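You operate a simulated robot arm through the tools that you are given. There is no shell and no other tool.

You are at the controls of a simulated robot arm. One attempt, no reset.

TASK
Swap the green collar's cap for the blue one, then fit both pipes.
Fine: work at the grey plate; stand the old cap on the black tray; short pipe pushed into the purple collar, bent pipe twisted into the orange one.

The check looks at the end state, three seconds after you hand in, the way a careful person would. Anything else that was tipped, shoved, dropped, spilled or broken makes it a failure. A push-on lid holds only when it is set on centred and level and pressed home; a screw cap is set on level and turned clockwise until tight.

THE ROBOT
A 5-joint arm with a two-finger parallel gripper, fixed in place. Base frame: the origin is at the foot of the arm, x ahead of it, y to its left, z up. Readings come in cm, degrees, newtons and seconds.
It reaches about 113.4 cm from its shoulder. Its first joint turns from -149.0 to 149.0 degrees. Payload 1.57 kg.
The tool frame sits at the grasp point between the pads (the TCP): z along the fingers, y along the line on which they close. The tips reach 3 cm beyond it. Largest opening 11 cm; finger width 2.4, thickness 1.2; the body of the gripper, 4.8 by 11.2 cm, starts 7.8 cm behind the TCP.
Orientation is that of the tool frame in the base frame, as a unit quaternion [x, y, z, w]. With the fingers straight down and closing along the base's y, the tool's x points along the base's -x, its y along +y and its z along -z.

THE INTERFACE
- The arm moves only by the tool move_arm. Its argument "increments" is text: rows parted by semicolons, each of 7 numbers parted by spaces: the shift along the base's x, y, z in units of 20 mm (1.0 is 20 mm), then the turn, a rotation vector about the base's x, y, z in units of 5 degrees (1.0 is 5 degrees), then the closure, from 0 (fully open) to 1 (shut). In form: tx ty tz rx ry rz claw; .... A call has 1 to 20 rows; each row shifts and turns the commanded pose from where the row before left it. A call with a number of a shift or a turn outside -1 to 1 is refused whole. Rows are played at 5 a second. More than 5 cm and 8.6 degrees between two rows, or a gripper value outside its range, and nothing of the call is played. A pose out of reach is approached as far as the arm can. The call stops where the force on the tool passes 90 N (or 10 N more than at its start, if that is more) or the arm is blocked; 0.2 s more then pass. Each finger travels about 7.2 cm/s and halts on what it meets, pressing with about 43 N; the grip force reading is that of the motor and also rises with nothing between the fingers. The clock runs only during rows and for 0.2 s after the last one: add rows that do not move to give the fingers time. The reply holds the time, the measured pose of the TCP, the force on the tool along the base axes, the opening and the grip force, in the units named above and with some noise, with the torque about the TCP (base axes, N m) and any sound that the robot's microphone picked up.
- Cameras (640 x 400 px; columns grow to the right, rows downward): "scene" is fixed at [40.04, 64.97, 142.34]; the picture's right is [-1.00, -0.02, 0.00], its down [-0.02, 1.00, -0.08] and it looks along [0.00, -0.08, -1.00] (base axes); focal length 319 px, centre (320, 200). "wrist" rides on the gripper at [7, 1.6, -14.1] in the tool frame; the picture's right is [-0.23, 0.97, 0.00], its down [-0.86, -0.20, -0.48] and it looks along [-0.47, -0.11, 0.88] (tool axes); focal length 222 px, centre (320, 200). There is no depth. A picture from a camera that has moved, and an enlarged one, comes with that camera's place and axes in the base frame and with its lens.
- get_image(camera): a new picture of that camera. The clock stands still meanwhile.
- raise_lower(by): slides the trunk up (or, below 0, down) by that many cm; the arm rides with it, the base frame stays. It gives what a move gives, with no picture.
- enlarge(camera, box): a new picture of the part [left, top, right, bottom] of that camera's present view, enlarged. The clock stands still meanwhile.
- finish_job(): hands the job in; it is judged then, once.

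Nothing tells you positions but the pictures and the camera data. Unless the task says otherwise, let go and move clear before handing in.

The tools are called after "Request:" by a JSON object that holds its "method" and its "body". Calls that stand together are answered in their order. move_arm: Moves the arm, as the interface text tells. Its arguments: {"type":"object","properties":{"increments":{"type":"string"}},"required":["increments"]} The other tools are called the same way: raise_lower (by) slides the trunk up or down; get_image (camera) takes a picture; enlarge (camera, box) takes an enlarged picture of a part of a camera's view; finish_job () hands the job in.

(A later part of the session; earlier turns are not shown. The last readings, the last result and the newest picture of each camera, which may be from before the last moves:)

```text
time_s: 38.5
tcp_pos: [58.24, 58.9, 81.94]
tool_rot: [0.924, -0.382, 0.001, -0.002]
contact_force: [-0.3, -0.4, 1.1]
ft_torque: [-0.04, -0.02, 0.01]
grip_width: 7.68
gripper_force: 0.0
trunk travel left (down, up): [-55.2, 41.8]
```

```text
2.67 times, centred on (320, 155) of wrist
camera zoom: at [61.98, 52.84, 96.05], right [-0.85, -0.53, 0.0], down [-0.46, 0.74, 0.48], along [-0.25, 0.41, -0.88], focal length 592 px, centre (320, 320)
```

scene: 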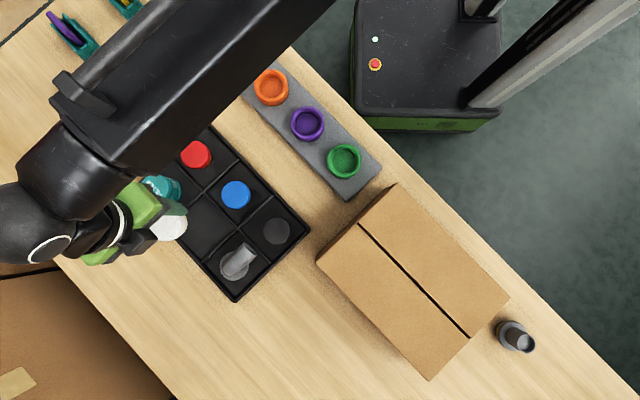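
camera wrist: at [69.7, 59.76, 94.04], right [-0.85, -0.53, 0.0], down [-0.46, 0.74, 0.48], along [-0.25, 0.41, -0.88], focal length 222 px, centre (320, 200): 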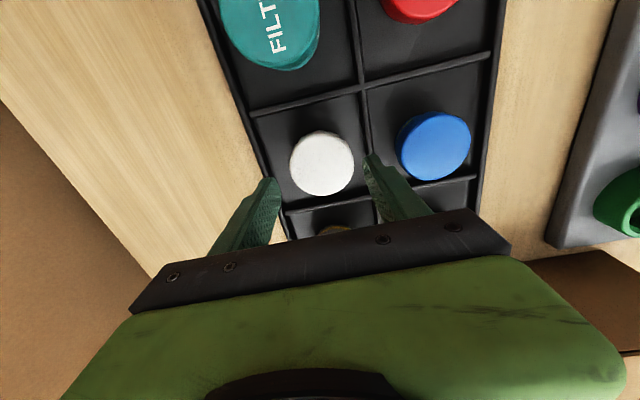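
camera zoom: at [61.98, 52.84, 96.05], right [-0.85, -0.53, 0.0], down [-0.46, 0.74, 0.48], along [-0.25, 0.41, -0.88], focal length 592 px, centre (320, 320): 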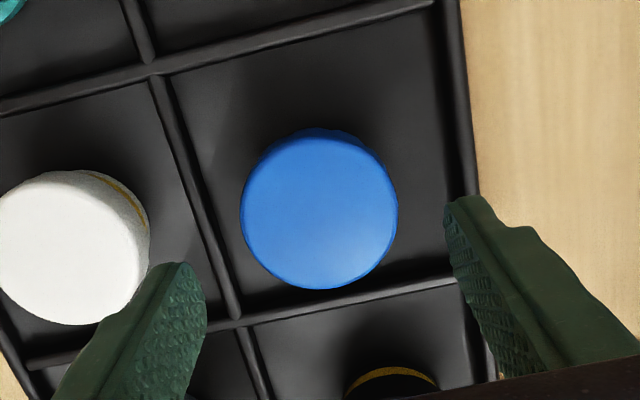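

Aligned. I'll narrow the opening slightly to clear the divider, and descend.

Request:
{"method": "move_arm", "body": {"increments": "-0.03 0.05 0 0 0 0 0.38;0 0 0 0 0 0 0.38;0 0 0 0 0 0 0.38"}}

Request:
{"method": "raise_lower", "body": {"by": -4}}

Request:
{"method": "enlarge", "body": {"camera": "wrist", "box": [200, 80, 440, 230]}}

```text
time_s: 39.3
tcp_pos: [58.38, 58.8, 81.71]
tool_rot: [0.924, -0.383, 0.0, -0.001]
contact_force: [-0.6, -0.2, 0.1]
ft_torque: [-0.03, 0.0, -0.01]
grip_width: 6.8
gripper_force: 0.0
trunk travel left (down, up): [-55.2, 41.8]
```

```text
time_s: 40.2
tcp_pos: [58.27, 58.85, 77.84]
tool_rot: [0.924, -0.383, 0.001, -0.001]
contact_force: [-1.5, 0.7, -1.1]
ft_torque: [0.0, 0.0, -0.02]
grip_width: 6.81
gripper_force: 0.0
trunk travel left (down, up): [-51.2, 45.8]
```

```text
2.67 times, centred on (320, 155) of wrist
camera zoom: at [61.99, 52.85, 92.05], right [-0.85, -0.53, 0.0], down [-0.46, 0.74, 0.48], along [-0.25, 0.41, -0.88], focal length 592 px, centre (320, 320)
```

zoom: 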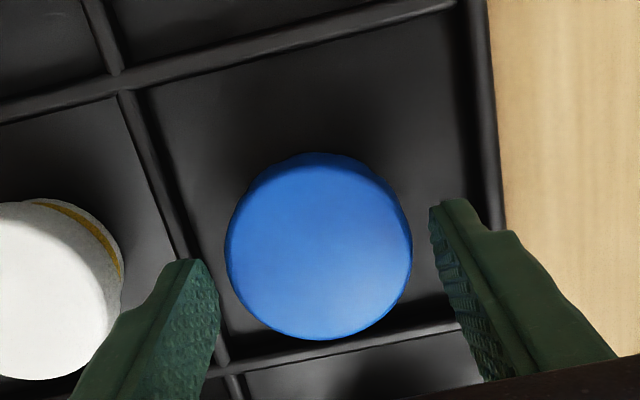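

Request:
{"method": "raise_lower", "body": {"by": -1}}

Request:
{"method": "raise_lower", "body": {"by": -0.8}}

Request:
{"method": "get_image", "body": {"camera": "wrist"}}

```text
time_s: 40.8
tcp_pos: [58.29, 58.91, 76.7]
tool_rot: [0.924, -0.383, 0.0, -0.001]
contact_force: [-0.1, 0.3, -0.4]
ft_torque: [0.0, 0.02, -0.01]
grip_width: 6.84
gripper_force: 0.0
trunk travel left (down, up): [-50.2, 46.8]
```

```text
time_s: 41.3
tcp_pos: [58.3, 58.81, 76.09]
tool_rot: [0.924, -0.383, 0.001, -0.002]
contact_force: [-0.3, 1.6, 0.0]
ft_torque: [0.01, 0.01, 0.02]
grip_width: 6.83
gripper_force: 0.0
trunk travel left (down, up): [-49.4, 47.6]
```

```text
taken
camera wrist: at [61.99, 52.85, 90.24], right [-0.85, -0.53, 0.0], down [-0.46, 0.74, 0.48], along [-0.25, 0.41, -0.88], focal length 222 px, centre (320, 200)
```

wrist: 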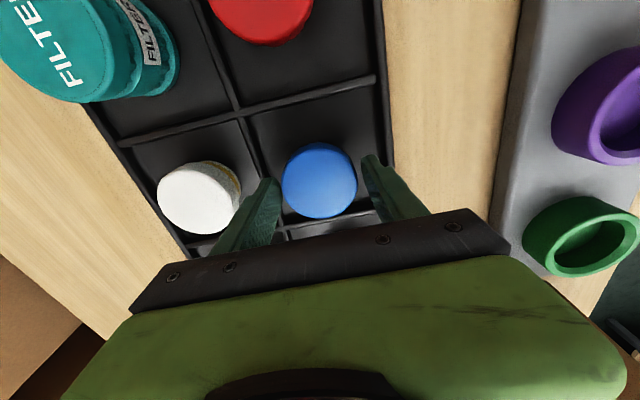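

No contact; closing on the blue cap and lifting.

Request:
{"method": "move_arm", "body": {"increments": "0 0 0 0 0 0 1;0 0 0 0 0 0 1;0 0 0 0 0 0 1;0 0 0 0 0 0 1"}}

Request:
{"method": "raise_lower", "body": {"by": 2}}

Request:
{"method": "get_image", "body": {"camera": "wrist"}}

```text
time_s: 42.3
tcp_pos: [58.2, 58.94, 76.06]
tool_rot: [0.924, -0.383, 0.001, -0.002]
contact_force: [0.2, -0.4, 1.0]
ft_torque: [-0.01, 0.0, -0.01]
grip_width: 5.73
gripper_force: 43.0
trunk travel left (down, up): [-49.4, 47.6]
```

```text
time_s: 43.0
tcp_pos: [58.3, 58.96, 78.1]
tool_rot: [0.924, -0.383, 0.001, -0.001]
contact_force: [0.1, 0.2, -0.1]
ft_torque: [-0.02, -0.01, 0.0]
grip_width: 5.72
gripper_force: 43.0
trunk travel left (down, up): [-51.4, 45.6]
```

```text
taken
camera wrist: at [62.0, 52.86, 92.24], right [-0.85, -0.53, 0.0], down [-0.46, 0.74, 0.48], along [-0.25, 0.41, -0.88], focal length 222 px, centre (320, 200)
```

wrist: 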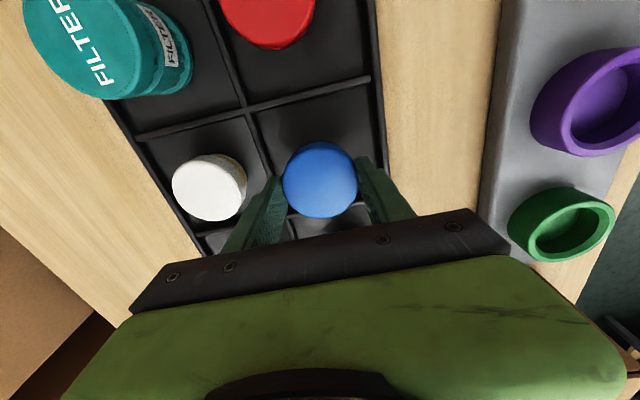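

Request:
{"method": "raise_lower", "body": {"by": 7}}

Request:
{"method": "enlarge", "body": {"camera": "wrist", "box": [240, 100, 400, 240]}}

```text
time_s: 44.1
tcp_pos: [58.23, 58.91, 85.05]
tool_rot: [0.924, -0.383, 0.0, -0.002]
contact_force: [0.6, -0.1, -0.6]
ft_torque: [-0.02, -0.02, 0.03]
grip_width: 5.73
gripper_force: 43.0
trunk travel left (down, up): [-58.4, 38.6]
```

```text
2.86 times, centred on (320, 170) of wrist
camera zoom: at [62.0, 52.86, 99.23], right [-0.85, -0.53, 0.0], down [-0.46, 0.74, 0.48], along [-0.25, 0.41, -0.88], focal length 635 px, centre (320, 286)
```

zoom: 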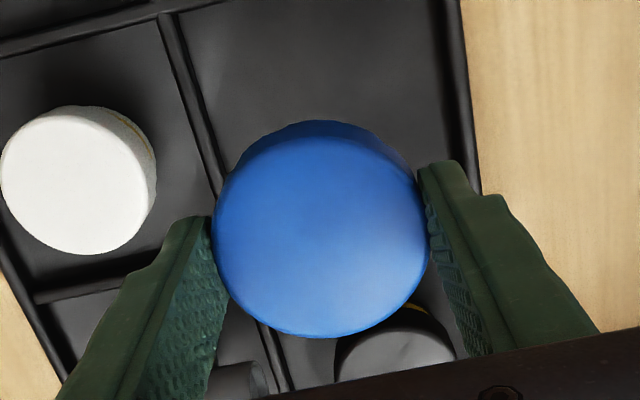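

Blue is gripped squarely. Carrying it over the green collar.

Request:
{"method": "move_arm", "body": {"increments": "-0.961 -0.3233 0 0 0 0 1;-0.961 -0.3233 0 0 0 0 1;-0.961 -0.3233 0 0 0 0 1;-0.961 -0.3233 0 0 0 0 1;-0.961 -0.3233 0 0 0 0 1;-0.961 -0.3233 0 0 0 0 1;-0.961 -0.3233 0 0 0 0 1;-0.961 -0.3233 0 0 0 0 1;-0.961 -0.3233 0 0 0 0 1;-0.961 -0.3233 0 0 0 0 1;-0.961 -0.3233 0 0 0 0 1;-0.961 -0.3233 0 0 0 0 1;0 0 0 0 0 0 1;0 0 0 0 0 0 1"}}

Request:
{"method": "enlarge", "body": {"camera": "wrist", "box": [240, 80, 400, 220]}}

Request:
{"method": "enlarge", "body": {"camera": "scene", "box": [290, 110, 400, 200]}}

```text
time_s: 47.1
tcp_pos: [35.24, 51.0, 85.1]
tool_rot: [0.924, -0.383, 0.001, -0.002]
contact_force: [0.7, 0.6, 0.2]
ft_torque: [0.02, 0.01, -0.01]
grip_width: 5.71
gripper_force: 42.7
trunk travel left (down, up): [-58.4, 38.6]
```

```text
2.86 times, centred on (320, 150) of wrist
camera zoom: at [38.95, 44.99, 99.24], right [-0.85, -0.53, 0.0], down [-0.46, 0.74, 0.48], along [-0.25, 0.41, -0.88], focal length 635 px, centre (320, 343)
```

zoom: 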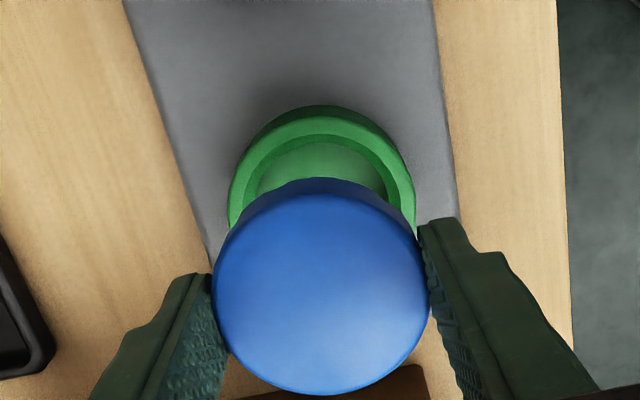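

```text
4.44 times, centred on (345, 155) of scene
camera zoom: at [40.04, 64.97, 142.34], right [-1.0, -0.02, 0.0], down [-0.02, 1.0, -0.08], along [0.0, -0.08, -1.0], focal length 1417 px, centre (209, 400)
```

zoom: 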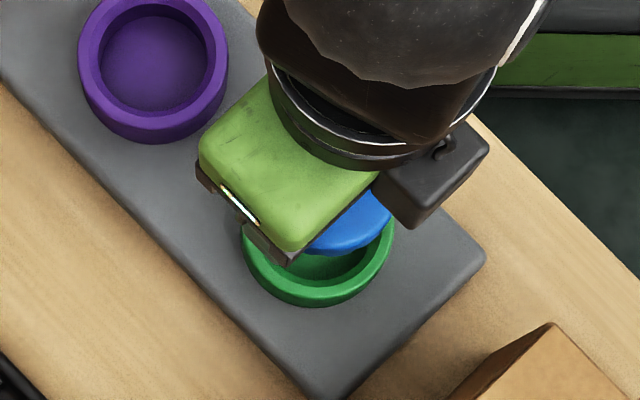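

Aligned over the green collar within about a millimetre. Lowering in steps with force monitoring.

Request:
{"method": "raise_lower", "body": {"by": -3.6}}

Request:
{"method": "enlarge", "body": {"camera": "wrist", "box": [240, 80, 400, 220]}}

Request:
{"method": "enlarge", "body": {"camera": "scene", "box": [320, 140, 370, 180]}}

```text
time_s: 47.9
tcp_pos: [35.07, 51.04, 81.47]
tool_rot: [0.924, -0.383, 0.001, -0.002]
contact_force: [-0.7, 0.0, -1.0]
ft_torque: [0.0, 0.0, 0.01]
grip_width: 5.7
gripper_force: 42.9
trunk travel left (down, up): [-54.8, 42.2]
```

```text
2.86 times, centred on (320, 150) of wrist
camera zoom: at [38.96, 44.98, 95.64], right [-0.85, -0.53, 0.0], down [-0.46, 0.74, 0.48], along [-0.25, 0.41, -0.88], focal length 635 px, centre (320, 343)
```

zoom: 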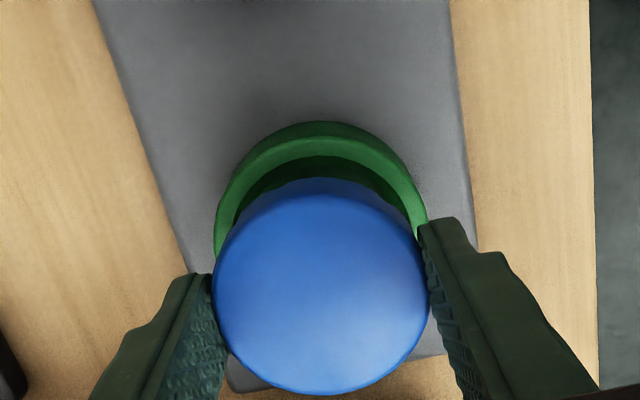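

```text
10.00 times, centred on (345, 160) of scene
camera zoom: at [40.04, 64.97, 142.34], right [-1.0, -0.02, 0.0], down [-0.02, 1.0, -0.08], along [0.0, -0.08, -1.0], focal length 3188 px, centre (70, 600)
```

zoom: 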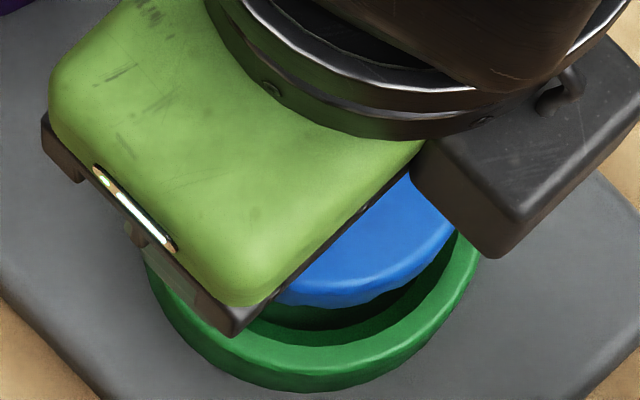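

Request:
{"method": "move_arm", "body": {"increments": "-0.025 0.04 0 -0.02 0.012 0 1;0 0 0 0 0 0 1"}}

Request:
{"method": "raise_lower", "body": {"by": -1}}

Request:
{"method": "raise_lower", "body": {"by": -0.5}}

Request:
{"method": "enlarge", "body": {"camera": "wrist", "box": [240, 80, 400, 220]}}

```text
time_s: 48.5
tcp_pos: [35.2, 51.07, 81.46]
tool_rot: [0.924, -0.382, 0.001, -0.001]
contact_force: [0.3, 1.1, -1.1]
ft_torque: [0.01, 0.0, 0.0]
grip_width: 5.73
gripper_force: 42.8
trunk travel left (down, up): [-54.8, 42.2]
```

```text
time_s: 49.0
tcp_pos: [35.1, 51.11, 80.46]
tool_rot: [0.924, -0.382, 0.001, -0.001]
contact_force: [-0.5, -0.5, -0.7]
ft_torque: [-0.01, 0.01, 0.0]
grip_width: 5.71
gripper_force: 43.1
trunk travel left (down, up): [-53.8, 43.2]
```

```text
time_s: 49.6
tcp_pos: [35.14, 50.97, 79.9]
tool_rot: [0.924, -0.383, 0.0, -0.001]
contact_force: [-0.2, 0.4, -0.1]
ft_torque: [0.02, -0.04, 0.02]
grip_width: 5.72
gripper_force: 42.7
trunk travel left (down, up): [-53.3, 43.7]
```

```text
2.86 times, centred on (320, 150) of wrist
camera zoom: at [38.94, 45.06, 94.15], right [-0.85, -0.53, 0.0], down [-0.46, 0.75, 0.48], along [-0.25, 0.41, -0.88], focal length 635 px, centre (320, 343)
```

zoom: 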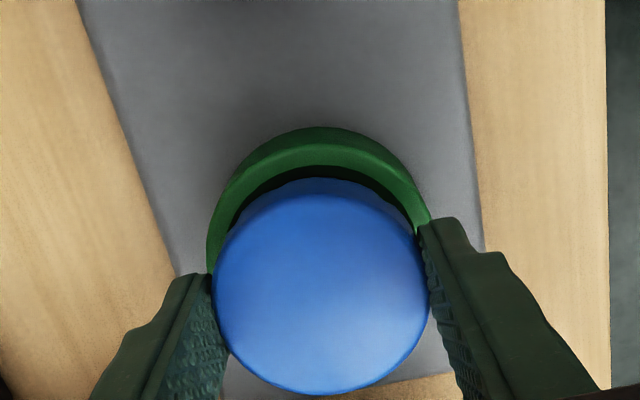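

Request:
{"method": "raise_lower", "body": {"by": -0.5}}

Request:
{"method": "raise_lower", "body": {"by": -0.4}}

Request:
{"method": "raise_lower", "body": {"by": -0.2}}

```text
time_s: 50.1
tcp_pos: [35.16, 51.13, 79.51]
tool_rot: [0.924, -0.383, 0.0, -0.001]
contact_force: [0.0, 0.5, 0.1]
ft_torque: [-0.04, 0.0, 0.01]
grip_width: 5.72
gripper_force: 42.7
trunk travel left (down, up): [-52.8, 44.2]
```

```text
time_s: 50.7
tcp_pos: [35.22, 51.04, 78.97]
tool_rot: [0.924, -0.383, 0.0, -0.001]
contact_force: [0.2, 0.5, -1.2]
ft_torque: [-0.02, 0.01, -0.01]
grip_width: 5.73
gripper_force: 43.2
trunk travel left (down, up): [-52.4, 44.6]
```

```text
time_s: 51.2
tcp_pos: [35.14, 51.01, 78.88]
tool_rot: [0.924, -0.383, 0.0, -0.001]
contact_force: [0.7, -0.6, -0.9]
ft_torque: [0.03, 0.02, 0.02]
grip_width: 5.72
gripper_force: 42.6
trunk travel left (down, up): [-52.2, 44.8]
```

Request:
{"method": "raise_lower", "body": {"by": -0.2}}

Request:
{"method": "raise_lower", "body": {"by": -0.2}}

Request:
{"method": "enlarge", "body": {"camera": "wrist", "box": [240, 80, 400, 220]}}

```text
time_s: 51.7
tcp_pos: [35.15, 51.04, 78.54]
tool_rot: [0.924, -0.383, 0.0, -0.001]
contact_force: [0.5, 0.2, 0.2]
ft_torque: [0.0, 0.02, -0.03]
grip_width: 5.74
gripper_force: 43.3
trunk travel left (down, up): [-52.0, 45.0]
```

```text
time_s: 52.2
tcp_pos: [35.17, 51.13, 78.64]
tool_rot: [0.924, -0.382, 0.001, -0.002]
contact_force: [7.1, 8.7, 30.3]
ft_torque: [0.08, -0.08, -0.06]
grip_width: 5.74
gripper_force: 43.1
trunk travel left (down, up): [-51.8, 45.2]
```

```text
2.86 times, centred on (320, 150) of wrist
camera zoom: at [38.92, 45.03, 92.76], right [-0.85, -0.53, 0.0], down [-0.47, 0.74, 0.48], along [-0.25, 0.41, -0.88], focal length 635 px, centre (320, 343)
```

zoom: 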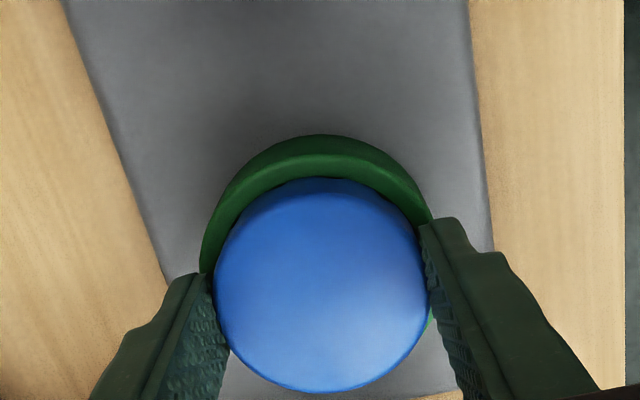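

Contact at about 30 N, at the seat depth. I'll press a bit further and watch for a click.

Request:
{"method": "raise_lower", "body": {"by": -0.15}}

Request:
{"method": "enlarge", "body": {"camera": "wrist", "box": [240, 80, 400, 220]}}

```text
time_s: 52.7
tcp_pos: [35.16, 51.1, 78.31]
tool_rot: [0.924, -0.383, 0.0, -0.001]
contact_force: [8.4, 8.9, 22.0]
ft_torque: [0.38, -0.21, -0.24]
grip_width: 5.71
gripper_force: 43.6
trunk travel left (down, up): [-51.6, 45.4]
```

```text
2.86 times, centred on (320, 150) of wrist
camera zoom: at [38.93, 45.03, 92.52], right [-0.85, -0.53, 0.0], down [-0.46, 0.75, 0.48], along [-0.25, 0.41, -0.88], focal length 635 px, centre (320, 343)
```

zoom: 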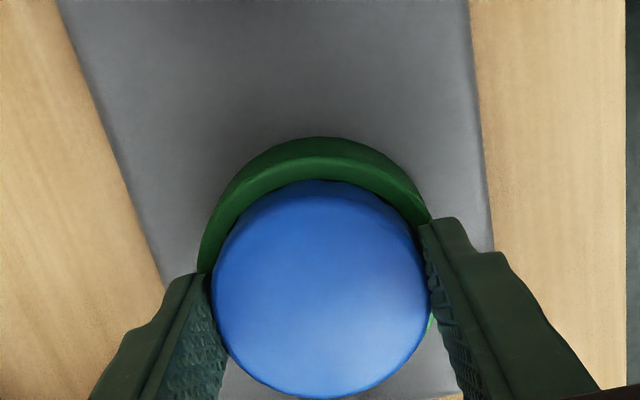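

Force relaxed with a slight settle. I'll release, lift, and inspect how the cap sits.

Request:
{"method": "move_arm", "body": {"increments": "0 0 0 0 0 0 0.36;0 0 0 0 0 0 0.36;0 0 0 0 0 0 0.36"}}

Request:
{"method": "raise_lower", "body": {"by": 4}}

Request:
{"method": "enlarge", "body": {"camera": "wrist", "box": [240, 80, 400, 220]}}

Request:
{"method": "enlarge", "body": {"camera": "scene", "box": [320, 140, 370, 180]}}

```text
time_s: 53.5
tcp_pos: [35.15, 50.97, 78.27]
tool_rot: [0.924, -0.383, 0.0, -0.001]
contact_force: [0.4, 0.0, 0.0]
ft_torque: [0.01, 0.01, 0.02]
grip_width: 7.04
gripper_force: 0.0
trunk travel left (down, up): [-51.6, 45.4]
```

```text
time_s: 54.4
tcp_pos: [35.22, 51.13, 82.22]
tool_rot: [0.924, -0.383, 0.0, -0.001]
contact_force: [0.1, -0.5, 0.4]
ft_torque: [-0.02, 0.0, 0.04]
grip_width: 7.03
gripper_force: 0.1
trunk travel left (down, up): [-55.6, 41.4]
```

```text
2.86 times, centred on (320, 150) of wrist
camera zoom: at [38.94, 45.07, 96.5], right [-0.85, -0.53, 0.0], down [-0.46, 0.75, 0.48], along [-0.25, 0.41, -0.88], focal length 635 px, centre (320, 343)
```

zoom: 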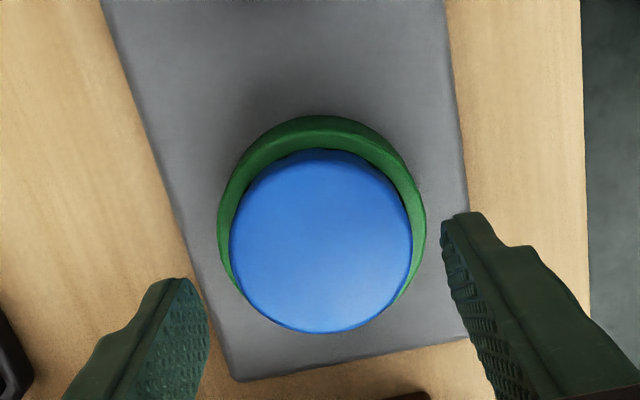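

```text
10.00 times, centred on (345, 160) of scene
camera zoom: at [40.04, 64.97, 142.34], right [-1.0, -0.02, 0.0], down [-0.02, 1.0, -0.08], along [0.0, -0.08, -1.0], focal length 3188 px, centre (70, 600)
```

zoom: 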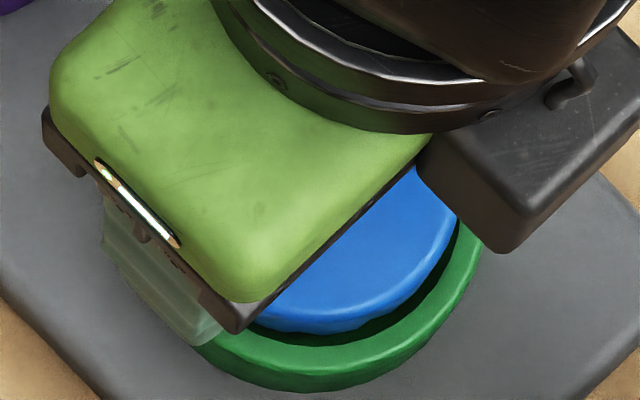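

The blue cap sits level in the collar. I'll press it home from above with closed fingers at its center.

Request:
{"method": "move_arm", "body": {"increments": "-0.065 0.1 0 0 0 0 1;0 0 0 0 0 0 1;0 0 0 0 0 0 1;0 0 0 0 0 0 1;0 0 0 0 0 0 1;0 0 0 0 0 0 1"}}

Request:
{"method": "raise_lower", "body": {"by": -1.8}}

Request:
{"method": "enlarge", "body": {"camera": "wrist", "box": [240, 80, 400, 220]}}

```text
time_s: 55.8
tcp_pos: [35.04, 51.16, 82.35]
tool_rot: [0.924, -0.382, 0.001, -0.001]
contact_force: [0.3, 0.4, 0.6]
ft_torque: [-0.01, -0.02, 0.02]
grip_width: 0.01
gripper_force: 21.8
trunk travel left (down, up): [-55.6, 41.4]
```

```text
time_s: 56.4
tcp_pos: [35.16, 51.18, 80.42]
tool_rot: [0.924, -0.382, 0.001, -0.001]
contact_force: [-0.5, 0.2, -0.3]
ft_torque: [0.0, 0.01, 0.0]
grip_width: 0.02
gripper_force: 21.6
trunk travel left (down, up): [-53.8, 43.2]
```

```text
2.86 times, centred on (320, 150) of wrist
camera zoom: at [38.81, 45.24, 94.7], right [-0.85, -0.53, 0.0], down [-0.46, 0.75, 0.48], along [-0.25, 0.41, -0.88], focal length 635 px, centre (320, 343)
```

zoom: 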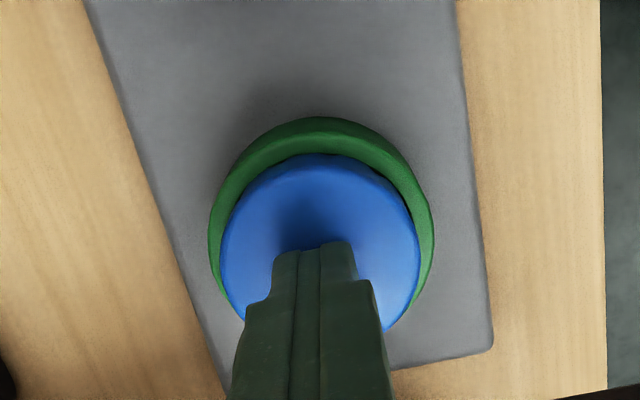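

Now pressing down in small steps.

Request:
{"method": "raise_lower", "body": {"by": -0.5}}

Request:
{"method": "raise_lower", "body": {"by": -0.3}}

```text
time_s: 57.0
tcp_pos: [35.07, 51.14, 80.11]
tool_rot: [0.924, -0.383, 0.0, -0.003]
contact_force: [5.1, 8.3, 37.0]
ft_torque: [0.27, -0.17, 0.01]
grip_width: 0.0
gripper_force: 21.0
trunk travel left (down, up): [-53.3, 43.7]
```

```text
time_s: 57.4
tcp_pos: [35.13, 51.34, 80.2]
tool_rot: [0.924, -0.383, 0.002, -0.005]
contact_force: [-0.5, -0.7, 60.3]
ft_torque: [-0.09, -0.02, -0.07]
grip_width: 0.0
gripper_force: 21.8
trunk travel left (down, up): [-53.2, 43.8]
stopped: the force on the tool passed its limit at 98 N (the readings are from after the stop); the commanded pose is now the measured one
```

The press peaked at 98 N with no more travel. I'll lift and compare its seat height to the white cap's earlier one.

Request:
{"method": "raise_lower", "body": {"by": 3.2}}

Request:
{"method": "move_arm", "body": {"increments": "0.28 -0.02 0 0 0 0 0;0 0 0 0 0 0 0;0 0 0 0 0 0 0;0 0 0 0 0 0 0"}}

Request:
{"method": "enlarge", "body": {"camera": "wrist", "box": [240, 90, 400, 220]}}

Request:
{"method": "enlarge", "body": {"camera": "scene", "box": [320, 140, 370, 180]}}

```text
time_s: 58.2
tcp_pos: [35.09, 51.4, 83.01]
tool_rot: [0.924, -0.383, 0.001, -0.003]
contact_force: [-0.3, 0.2, 0.1]
ft_torque: [-0.03, -0.02, 0.0]
grip_width: 0.01
gripper_force: 21.1
trunk travel left (down, up): [-56.4, 40.6]
```

```text
time_s: 59.2
tcp_pos: [35.75, 51.22, 83.11]
tool_rot: [0.924, -0.382, 0.001, -0.003]
contact_force: [0.5, -0.6, 0.0]
ft_torque: [-0.01, 0.0, 0.02]
grip_width: 11.0
gripper_force: 0.0
trunk travel left (down, up): [-56.4, 40.6]
```

```text
3.08 times, centred on (320, 155) of wrist
camera zoom: at [39.47, 45.22, 97.26], right [-0.85, -0.53, -0.01], down [-0.47, 0.74, 0.48], along [-0.25, 0.41, -0.88], focal length 684 px, centre (320, 338)
```

zoom: 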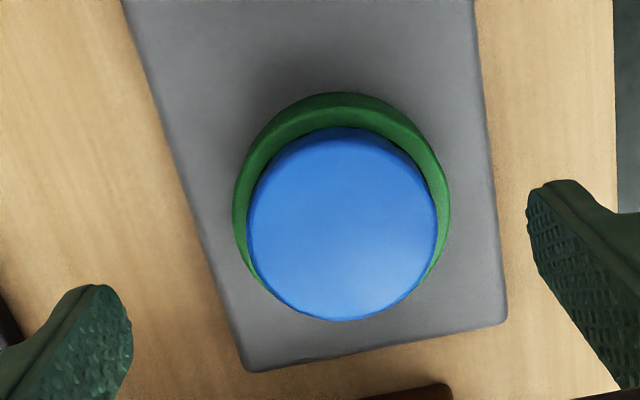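

```text
10.00 times, centred on (345, 160) of scene
camera zoom: at [40.04, 64.97, 142.34], right [-1.0, -0.02, 0.0], down [-0.02, 1.0, -0.08], along [0.0, -0.08, -1.0], focal length 3188 px, centre (70, 600)
```

zoom: 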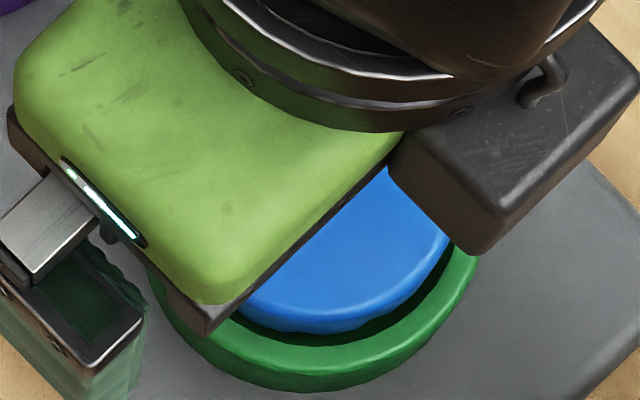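

Seat height looks the same as the white cap's was. I'll check it from the side for any visible yellow band.

Request:
{"method": "raise_lower", "body": {"by": 4}}

Request:
{"method": "move_arm", "body": {"increments": "-0.99 0.288 0 -0.055 0.047 -0.75 0;-0.99 0.288 0 0 0 -0.75 0;-0.99 0.288 0 0 0 -0.75 0;-0.99 0.288 0 0 0 -0.75 0;-0.99 0.288 0 0 0 -0.75 0;-0.99 0.288 0 0 0 -0.75 0;-0.99 0.288 0 0 0 -0.75 0;-0.99 0.288 0 0 0 -0.75 0;-0.99 0.288 0 0 0 -0.75 0;-0.99 0.288 0 0 0 -0.75 0;-0.99 0.288 0 0 0 -0.75 0;-0.99 0.288 0 0 0 -0.75 0;0 0 0 0 0 0 0"}}

Request:
{"method": "get_image", "body": {"camera": "wrist"}}

Request:
{"method": "get_image", "body": {"camera": "scene"}}

```text
time_s: 60.0
tcp_pos: [35.77, 51.29, 87.16]
tool_rot: [0.924, -0.383, 0.0, -0.003]
contact_force: [-0.7, -0.3, -0.4]
ft_torque: [0.0, -0.01, -0.01]
grip_width: 11.01
gripper_force: 0.1
trunk travel left (down, up): [-60.4, 36.6]
```

```text
time_s: 62.8
tcp_pos: [11.96, 58.31, 87.1]
tool_rot: [-0.707, 0.707, -0.001, 0.001]
contact_force: [-0.8, -0.6, -0.3]
ft_torque: [-0.01, 0.01, 0.0]
grip_width: 11.0
gripper_force: 0.0
trunk travel left (down, up): [-60.4, 36.6]
```

```text
taken
camera wrist: at [10.38, 51.4, 101.27], right [-0.97, 0.23, 0.0], down [0.2, 0.86, 0.48], along [0.11, 0.47, -0.88], focal length 222 px, centre (320, 200)
```

wrist: 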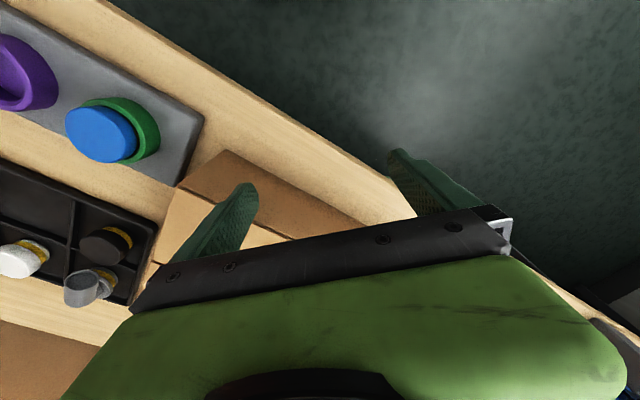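

```text
taken
```

scene: 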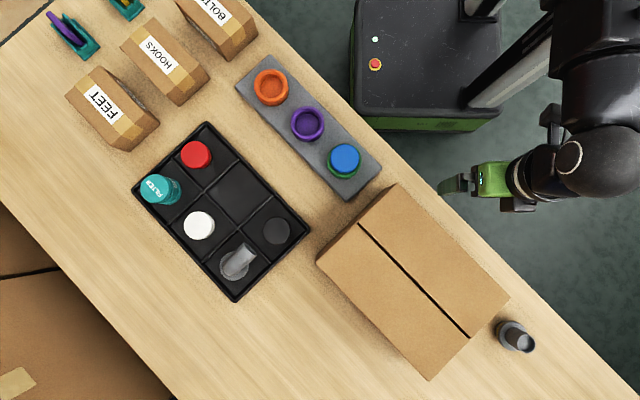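

Request:
{"method": "enlarge", "body": {"camera": "wrist", "box": [50, 80, 180, 180]}}

Request:
{"method": "enlarge", "body": {"camera": "scene", "box": [320, 135, 370, 185]}}

Request:
{"method": "enlarge", "body": {"camera": "wrist", "box": [0, 200, 160, 320]}}

```text
4.00 times, centred on (115, 130) of wrist
camera zoom: at [10.38, 51.4, 101.27], right [-0.97, 0.23, 0.0], down [0.2, 0.86, 0.48], along [0.11, 0.47, -0.88], focal length 888 px, centre (1140, 480)
```

zoom: 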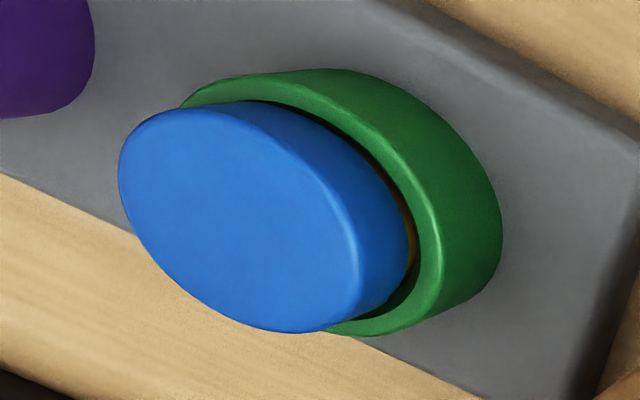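

```text
8.00 times, centred on (345, 160) of scene
camera zoom: at [40.04, 64.97, 142.34], right [-1.0, -0.02, 0.0], down [-0.02, 1.0, -0.08], along [0.0, -0.08, -1.0], focal length 2550 px, centre (120, 520)
```

zoom: 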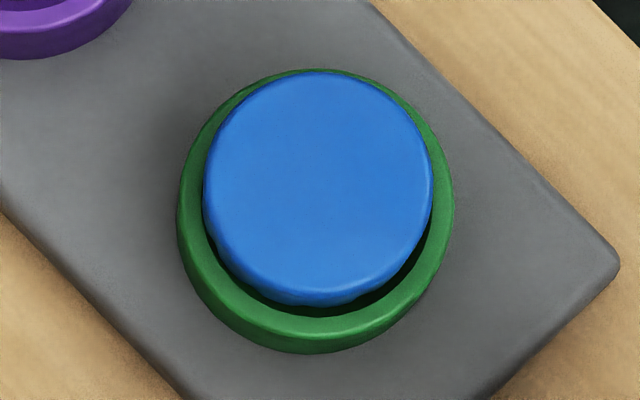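

```text
3.33 times, centred on (80, 260) of wrist
camera zoom: at [10.38, 51.4, 101.27], right [-0.97, 0.23, 0.0], down [0.2, 0.86, 0.48], along [0.11, 0.47, -0.88], focal length 740 px, centre (1120, 0)
```

zoom: 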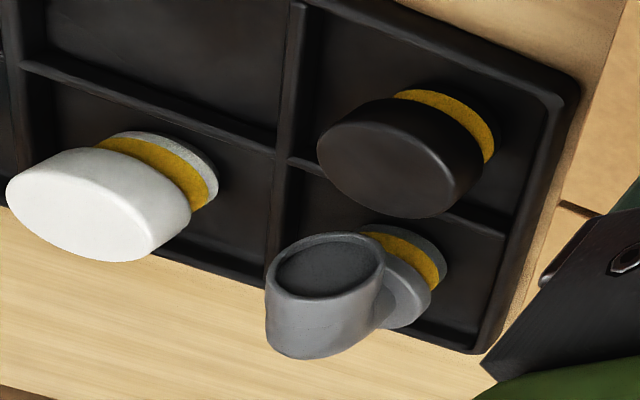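

A sliver of yellow shows on one side and the cap sits about 1.7 mm off-center compared to the white one, so it is not truly seated. I'll regrip it, lift it, and re-centre.

Request:
{"method": "move_arm", "body": {"increments": "0.9604 -0.2963 0 0 0 0.75 0;0.9604 -0.2963 0 0 0 0.75 0;0.9604 -0.2963 0 0 0 0.75 0;0.9604 -0.2963 0 0 0 0.75 0;0.9604 -0.2963 0 0 0 0.75 0;0.9604 -0.2963 0 0 0 0.75 0;0.9604 -0.2963 0 0 0 0.75 0;0.9604 -0.2963 0 0 0 0.75 0;0.9604 -0.2963 0 0 0 0.75 0;0.9604 -0.2963 0 0 0 0.75 0;0.9604 -0.2963 0 0 0 0.75 0;0.9604 -0.2963 0 0 0 0.75 0;0 0 0 0 0 0 0"}}

Request:
{"method": "raise_lower", "body": {"by": -5}}

Request:
{"method": "enlarge", "body": {"camera": "wrist", "box": [240, 90, 400, 220]}}

```text
time_s: 65.6
tcp_pos: [34.9, 51.28, 87.12]
tool_rot: [0.924, -0.382, 0.0, -0.001]
contact_force: [-0.1, -0.2, 0.4]
ft_torque: [-0.06, 0.03, 0.02]
grip_width: 11.01
gripper_force: 0.0
trunk travel left (down, up): [-60.4, 36.6]
```

```text
time_s: 66.5
tcp_pos: [34.91, 51.34, 82.09]
tool_rot: [0.924, -0.383, 0.0, -0.001]
contact_force: [-0.1, 0.2, 0.5]
ft_torque: [0.02, 0.0, -0.02]
grip_width: 10.99
gripper_force: 0.0
trunk travel left (down, up): [-55.4, 41.6]
```

```text
3.08 times, centred on (320, 155) of wrist
camera zoom: at [38.75, 45.25, 96.28], right [-0.85, -0.53, 0.0], down [-0.46, 0.75, 0.48], along [-0.25, 0.41, -0.88], focal length 684 px, centre (320, 338)
```

zoom: 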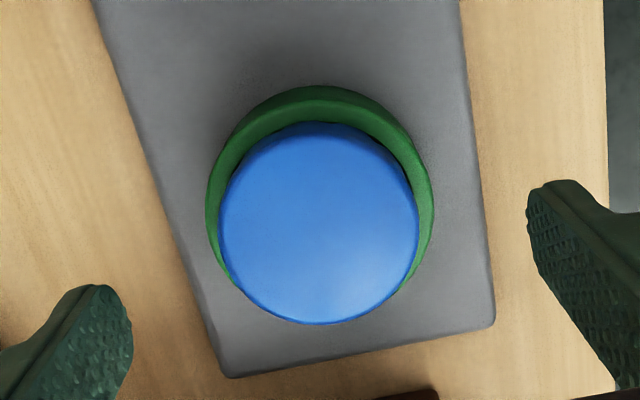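

Request:
{"method": "move_arm", "body": {"increments": "0.075 -0.045 0 0 0 0 0;0 0 0 0 0 0 0"}}

Request:
{"method": "raise_lower", "body": {"by": -3.5}}

Request:
{"method": "move_arm", "body": {"increments": "0 0 0 0 0 0 1;0 0 0 0 0 0 1;0 0 0 0 0 0 1;0 0 0 0 0 0 1;0 0 0 0 0 0 1"}}

Request:
{"method": "raise_lower", "body": {"by": 0.3}}

Request:
{"method": "enlarge", "body": {"camera": "wrist", "box": [240, 100, 400, 240]}}

```text
time_s: 67.1
tcp_pos: [35.17, 51.23, 82.14]
tool_rot: [0.924, -0.383, 0.001, -0.001]
contact_force: [0.0, 0.1, 0.1]
ft_torque: [-0.03, -0.01, 0.0]
grip_width: 11.0
gripper_force: 0.1
trunk travel left (down, up): [-55.4, 41.6]
```

```text
time_s: 67.9
tcp_pos: [35.1, 51.1, 78.58]
tool_rot: [0.924, -0.382, 0.002, 0.0]
contact_force: [-0.1, -0.2, -0.2]
ft_torque: [-0.03, -0.04, 0.0]
grip_width: 11.0
gripper_force: 0.1
trunk travel left (down, up): [-51.9, 45.1]
```

```text
time_s: 69.1
tcp_pos: [35.17, 51.16, 78.59]
tool_rot: [0.924, -0.383, 0.0, -0.001]
contact_force: [-0.8, -1.1, 0.4]
ft_torque: [-0.11, 0.19, -0.07]
grip_width: 5.75
gripper_force: 42.6
trunk travel left (down, up): [-51.9, 45.1]
```

```text
time_s: 69.6
tcp_pos: [35.16, 51.1, 78.9]
tool_rot: [0.924, -0.383, 0.0, -0.001]
contact_force: [-0.4, 0.0, -0.6]
ft_torque: [-0.02, 0.0, -0.01]
grip_width: 5.71
gripper_force: 42.5
trunk travel left (down, up): [-52.2, 44.8]
```

```text
2.86 times, centred on (320, 170) of wrist
camera zoom: at [38.93, 45.13, 93.07], right [-0.85, -0.53, 0.0], down [-0.46, 0.75, 0.48], along [-0.25, 0.41, -0.88], focal length 635 px, centre (320, 286)
```

zoom: 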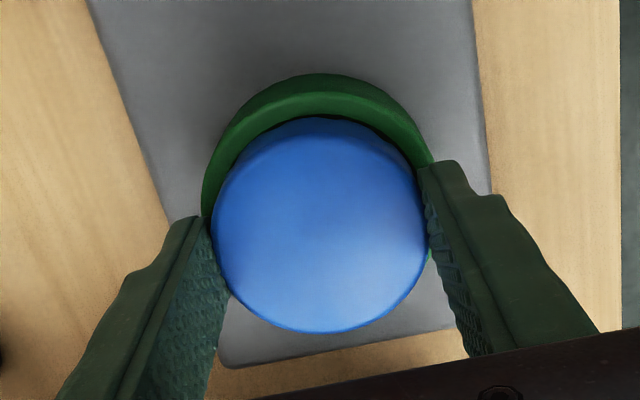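

The cap is now gripped exactly as the white one was. Lift, shift to the white cap's reference position, and lower again.

Request:
{"method": "raise_lower", "body": {"by": 1.6}}

Request:
{"method": "move_arm", "body": {"increments": "-0.06 0.09 0 0 0 0 1;0 0 0 0 0 0 1"}}

Request:
{"method": "enlarge", "body": {"camera": "wrist", "box": [240, 100, 400, 240]}}

```text
time_s: 70.3
tcp_pos: [34.99, 51.17, 80.57]
tool_rot: [0.924, -0.382, 0.0, -0.001]
contact_force: [-0.7, 1.3, -0.2]
ft_torque: [0.0, 0.03, 0.02]
grip_width: 5.71
gripper_force: 42.4
trunk travel left (down, up): [-53.8, 43.2]
```

```text
time_s: 70.9
tcp_pos: [35.06, 51.37, 80.43]
tool_rot: [0.924, -0.382, 0.0, 0.0]
contact_force: [-0.1, 0.6, -0.3]
ft_torque: [-0.03, 0.0, 0.03]
grip_width: 5.71
gripper_force: 42.9
trunk travel left (down, up): [-53.8, 43.2]
```

```text
2.86 times, centred on (320, 170) of wrist
camera zoom: at [38.82, 45.32, 94.67], right [-0.85, -0.53, 0.0], down [-0.46, 0.75, 0.48], along [-0.25, 0.41, -0.88], focal length 635 px, centre (320, 286)
```

zoom: 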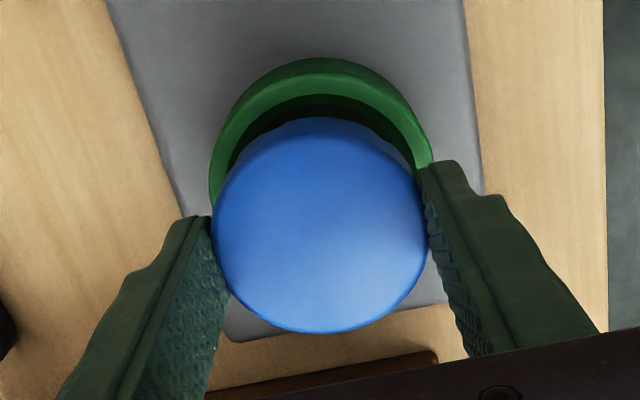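

This matches the white cap's withdrawal image exactly. Lowering.

Request:
{"method": "raise_lower", "body": {"by": -1.5}}

Request:
{"method": "raise_lower", "body": {"by": -0.3}}

Request:
{"method": "raise_lower", "body": {"by": -0.2}}

Request:
{"method": "enlarge", "body": {"camera": "wrist", "box": [240, 100, 400, 240]}}

```text
time_s: 71.5
tcp_pos: [35.07, 51.26, 78.99]
tool_rot: [0.924, -0.382, 0.0, -0.001]
contact_force: [0.3, 0.4, 0.0]
ft_torque: [-0.01, 0.02, -0.01]
grip_width: 5.74
gripper_force: 43.1
trunk travel left (down, up): [-52.3, 44.7]
```

```text
time_s: 72.0
tcp_pos: [35.07, 51.37, 78.54]
tool_rot: [0.924, -0.383, 0.0, -0.001]
contact_force: [0.4, -0.8, -0.2]
ft_torque: [0.01, -0.05, 0.01]
grip_width: 5.71
gripper_force: 43.2
trunk travel left (down, up): [-52.0, 45.0]
```

```text
time_s: 72.5
tcp_pos: [35.18, 51.28, 78.5]
tool_rot: [0.924, -0.383, 0.001, -0.002]
contact_force: [4.3, 5.6, 19.3]
ft_torque: [0.12, -0.02, -0.15]
grip_width: 5.75
gripper_force: 43.6
trunk travel left (down, up): [-51.8, 45.2]
```

```text
2.86 times, centred on (320, 170) of wrist
camera zoom: at [38.82, 45.29, 92.75], right [-0.85, -0.53, 0.0], down [-0.46, 0.74, 0.48], along [-0.25, 0.41, -0.88], focal length 635 px, centre (320, 286)
```

zoom: 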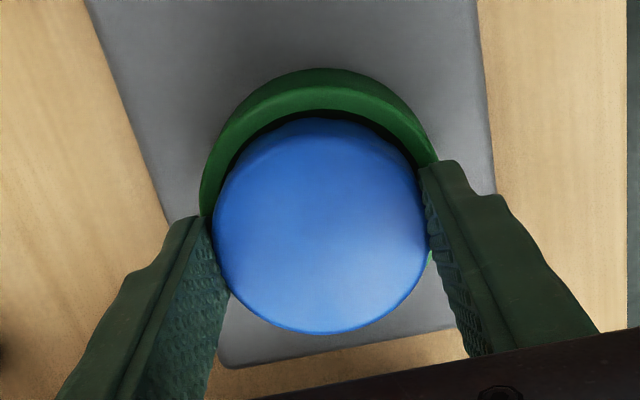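

Contact at white's seat level (19 N). Pressing a little more.

Request:
{"method": "raise_lower", "body": {"by": -0.15}}

Request:
{"method": "enlarge", "body": {"camera": "wrist", "box": [240, 100, 400, 240]}}

```text
time_s: 73.0
tcp_pos: [35.05, 51.35, 78.28]
tool_rot: [0.924, -0.383, 0.0, -0.001]
contact_force: [6.6, 7.4, 22.2]
ft_torque: [0.26, -0.18, -0.18]
grip_width: 5.74
gripper_force: 42.9
trunk travel left (down, up): [-51.6, 45.4]
```

```text
2.86 times, centred on (320, 170) of wrist
camera zoom: at [38.81, 45.28, 92.56], right [-0.85, -0.53, 0.0], down [-0.46, 0.74, 0.48], along [-0.25, 0.41, -0.88], focal length 635 px, centre (320, 286)
```

zoom: 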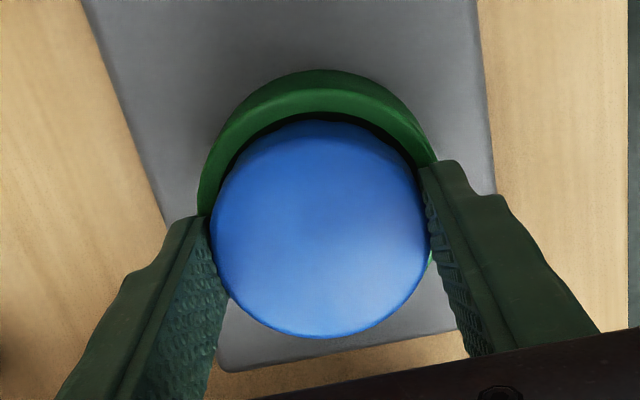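

The cap slips in the grip rather than sinking. Release and press from the top, centred.

Request:
{"method": "move_arm", "body": {"increments": "0 0 0 0 0 0 0.36;0 0 0 0 0 0 0.36;0 0 0 0 0 0 0.36"}}

Request:
{"method": "raise_lower", "body": {"by": 3.2}}

Request:
{"method": "enlarge", "body": {"camera": "wrist", "box": [240, 100, 400, 240]}}

```text
time_s: 73.8
tcp_pos: [35.0, 51.36, 78.23]
tool_rot: [0.924, -0.382, 0.0, 0.0]
contact_force: [-0.8, 0.4, -0.1]
ft_torque: [0.01, -0.03, -0.01]
grip_width: 7.03
gripper_force: 0.1
trunk travel left (down, up): [-51.6, 45.4]
```

```text
time_s: 74.6
tcp_pos: [35.14, 51.27, 81.53]
tool_rot: [0.924, -0.383, 0.001, -0.001]
contact_force: [-0.1, 0.1, 0.6]
ft_torque: [0.01, 0.0, -0.01]
grip_width: 7.01
gripper_force: 0.1
trunk travel left (down, up): [-54.8, 42.2]
```

```text
2.86 times, centred on (320, 170) of wrist
camera zoom: at [38.82, 45.32, 95.72], right [-0.85, -0.53, 0.0], down [-0.46, 0.75, 0.48], along [-0.25, 0.41, -0.88], focal length 635 px, centre (320, 286)
```

zoom: 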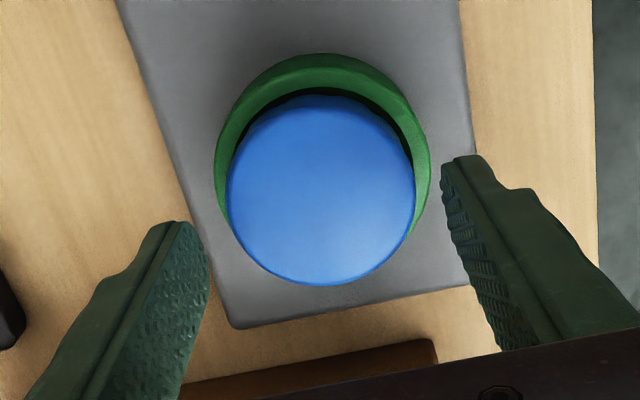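

Request:
{"method": "move_arm", "body": {"increments": "-0.03 0.05 0 0 0 0 1;0 0 0 0 0 0 1;0 0 0 0 0 0 1;0 0 0 0 0 0 1;0 0 0 0 0 0 1"}}

Request:
{"method": "raise_lower", "body": {"by": -1.2}}

Request:
{"method": "raise_lower", "body": {"by": -0.2}}

Request:
{"method": "raise_lower", "body": {"by": -0.1}}

```text
time_s: 75.8
tcp_pos: [35.17, 51.46, 81.57]
tool_rot: [0.924, -0.383, 0.001, -0.001]
contact_force: [-0.5, -0.8, 0.7]
ft_torque: [0.04, -0.02, -0.03]
grip_width: 0.0
gripper_force: 21.5
trunk travel left (down, up): [-54.8, 42.2]
```

```text
time_s: 76.4
tcp_pos: [35.0, 51.39, 80.26]
tool_rot: [0.924, -0.383, -0.001, -0.001]
contact_force: [-0.2, 1.3, -0.4]
ft_torque: [-0.01, -0.04, 0.0]
grip_width: 0.0
gripper_force: 20.7
trunk travel left (down, up): [-53.6, 43.4]
```

```text
time_s: 76.9
tcp_pos: [35.12, 51.25, 80.19]
tool_rot: [0.924, -0.382, 0.001, -0.002]
contact_force: [1.9, 3.0, 13.7]
ft_torque: [0.11, -0.04, 0.0]
grip_width: 0.02
gripper_force: 20.9
trunk travel left (down, up): [-53.4, 43.6]
```

```text
time_s: 77.4
tcp_pos: [34.97, 51.5, 80.16]
tool_rot: [0.924, -0.382, 0.0, -0.001]
contact_force: [6.1, 8.2, 36.7]
ft_torque: [0.27, -0.19, 0.02]
grip_width: 0.0
gripper_force: 21.4
trunk travel left (down, up): [-53.3, 43.7]
```

Request:
{"method": "raise_lower", "body": {"by": -0.1}}

Request:
{"method": "raise_lower", "body": {"by": -0.08}}

```text
time_s: 78.0
tcp_pos: [34.97, 51.39, 80.1]
tool_rot: [0.924, -0.383, 0.002, -0.004]
contact_force: [11.8, 16.7, 66.0]
ft_torque: [0.56, -0.37, -0.02]
grip_width: 0.0
gripper_force: 21.1
trunk travel left (down, up): [-53.2, 43.8]
```

```text
time_s: 78.5
tcp_pos: [34.93, 51.32, 80.08]
tool_rot: [0.924, -0.383, 0.001, -0.005]
contact_force: [2.6, 2.4, 66.6]
ft_torque: [0.05, -0.06, -0.03]
grip_width: 0.0
gripper_force: 21.9
trunk travel left (down, up): [-53.2, 43.8]
stopped: the force on the tool passed its limit at 91 N (the readings are from after the stop); the commanded pose is now the measured one
```

Pressed to 91 N without motion. I'll lift and regrip to test gently whether it is actually held.

Request:
{"method": "raise_lower", "body": {"by": 3}}

Request:
{"method": "move_arm", "body": {"increments": "0 0 0 -0.055 0.047 0 0;0 0 0 0 0 0 0;0 0 0 0 0 0 0;0 0 0 0 0 0 0"}}

Request:
{"method": "enlarge", "body": {"camera": "wrist", "box": [240, 100, 400, 240]}}

Request:
{"method": "get_image", "body": {"camera": "wrist"}}

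```text
time_s: 79.3
tcp_pos: [35.18, 51.59, 82.82]
tool_rot: [0.924, -0.383, 0.001, -0.002]
contact_force: [0.9, -0.3, -0.6]
ft_torque: [0.03, 0.0, 0.01]
grip_width: 0.0
gripper_force: 21.5
trunk travel left (down, up): [-56.2, 40.8]
```

```text
time_s: 80.3
tcp_pos: [35.09, 51.45, 82.8]
tool_rot: [0.924, -0.383, 0.0, 0.0]
contact_force: [-0.7, 0.8, -1.0]
ft_torque: [0.01, -0.01, -0.01]
grip_width: 11.01
gripper_force: 0.0
trunk travel left (down, up): [-56.2, 40.8]
```

```text
2.86 times, centred on (320, 170) of wrist
camera zoom: at [38.9, 45.51, 97.11], right [-0.85, -0.53, 0.0], down [-0.46, 0.75, 0.48], along [-0.25, 0.41, -0.88], focal length 635 px, centre (320, 286)
```

zoom: 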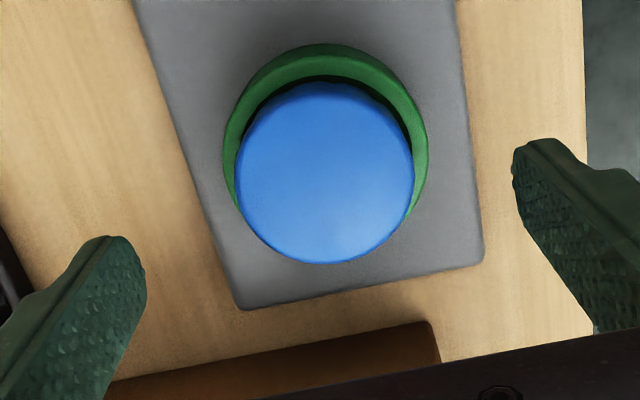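

```text
taken
camera wrist: at [38.9, 45.51, 97.11], right [-0.85, -0.53, 0.0], down [-0.46, 0.75, 0.48], along [-0.25, 0.41, -0.88], focal length 222 px, centre (320, 200)
```

wrist: 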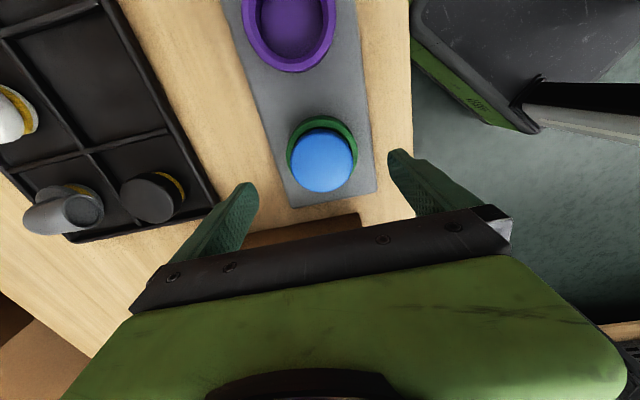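

Request:
{"method": "move_arm", "body": {"increments": "-0.045 -0.1 0 0 0 0 0;0 0 0 0 0 0 0"}}

Request:
{"method": "raise_lower", "body": {"by": -4.3}}

Request:
{"method": "move_arm", "body": {"increments": "0 0 0 0 0 0 1;0 0 0 0 0 0 1;0 0 0 0 0 0 1;0 0 0 0 0 0 1;0 0 0 0 0 0 1"}}

Request:
{"method": "raise_lower", "body": {"by": 0.05}}

Request:
{"method": "enlarge", "body": {"camera": "wrist", "box": [240, 100, 400, 240]}}

```text
time_s: 80.9
tcp_pos: [35.0, 51.43, 83.0]
tool_rot: [0.924, -0.383, 0.0, 0.0]
contact_force: [0.1, 0.1, -0.5]
ft_torque: [-0.04, -0.01, -0.02]
grip_width: 11.0
gripper_force: 0.0
trunk travel left (down, up): [-56.2, 40.8]
```

```text
time_s: 81.8
tcp_pos: [34.98, 51.32, 78.67]
tool_rot: [0.924, -0.383, 0.0, -0.001]
contact_force: [0.4, -0.5, -0.4]
ft_torque: [-0.02, -0.01, -0.01]
grip_width: 11.0
gripper_force: 0.1
trunk travel left (down, up): [-51.9, 45.1]
```

```text
time_s: 83.0
tcp_pos: [34.96, 51.34, 78.57]
tool_rot: [0.924, -0.382, 0.0, 0.001]
contact_force: [-0.2, 0.9, 1.6]
ft_torque: [0.04, -0.05, -0.1]
grip_width: 5.7
gripper_force: 43.4
trunk travel left (down, up): [-51.9, 45.1]
```

```text
time_s: 83.5
tcp_pos: [34.93, 51.36, 78.59]
tool_rot: [0.924, -0.382, 0.0, 0.001]
contact_force: [0.4, 0.2, 0.2]
ft_torque: [0.05, 0.03, -0.01]
grip_width: 5.69
gripper_force: 43.1
trunk travel left (down, up): [-52.0, 45.0]
```

```text
2.86 times, centred on (320, 170) of wrist
camera zoom: at [38.76, 45.38, 92.87], right [-0.85, -0.53, 0.0], down [-0.46, 0.75, 0.48], along [-0.25, 0.41, -0.88], focal length 635 px, centre (320, 286)
```

zoom: 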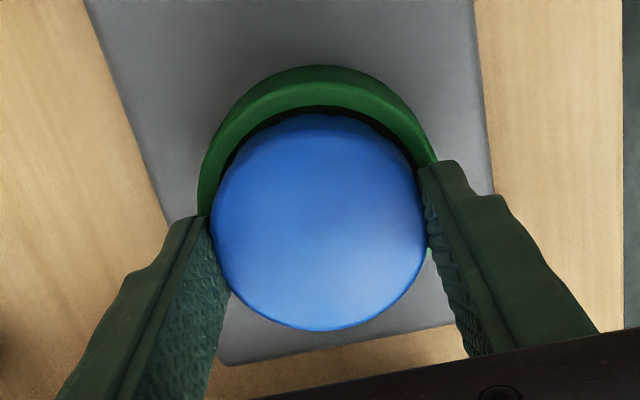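

Not held yet, so it isn't home. I'll press lightly and try a clockwise turn to see whether it threads down.

Request:
{"method": "raise_lower", "body": {"by": -0.15}}

Request:
{"method": "move_arm", "body": {"increments": "0 0 0 0 0 -1 1;0 0 0 0 0 -1 1;0 0 0 0 0 -1 1;0 0 0 0 0 -1 1"}}

Request:
{"method": "enlarge", "body": {"camera": "wrist", "box": [240, 100, 400, 240]}}

```text
time_s: 84.0
tcp_pos: [35.04, 51.39, 78.72]
tool_rot: [0.924, -0.382, 0.0, -0.001]
contact_force: [2.6, 3.9, 19.5]
ft_torque: [0.16, -0.14, -0.03]
grip_width: 5.72
gripper_force: 42.8
trunk travel left (down, up): [-51.8, 45.2]
```

```text
time_s: 85.0
tcp_pos: [34.98, 51.47, 78.5]
tool_rot: [0.843, -0.538, -0.001, 0.001]
contact_force: [4.1, 3.5, -3.6]
ft_torque: [0.22, -0.24, 0.83]
grip_width: 5.75
gripper_force: 42.9
trunk travel left (down, up): [-51.8, 45.2]
```

```text
2.86 times, centred on (320, 170) of wrist
camera zoom: at [36.43, 44.48, 92.68], right [-0.98, -0.2, 0.0], down [-0.18, 0.86, 0.48], along [-0.1, 0.47, -0.88], focal length 635 px, centre (320, 286)
```

zoom: 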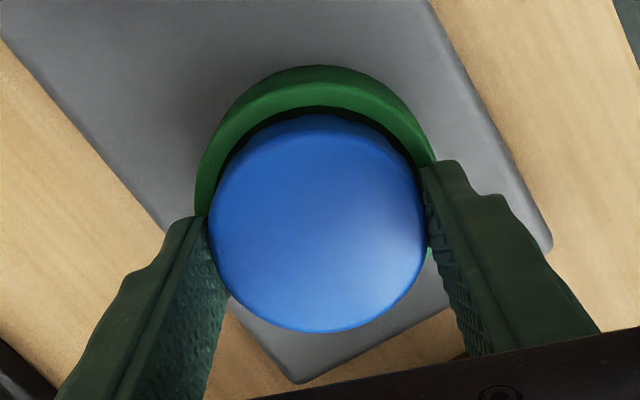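

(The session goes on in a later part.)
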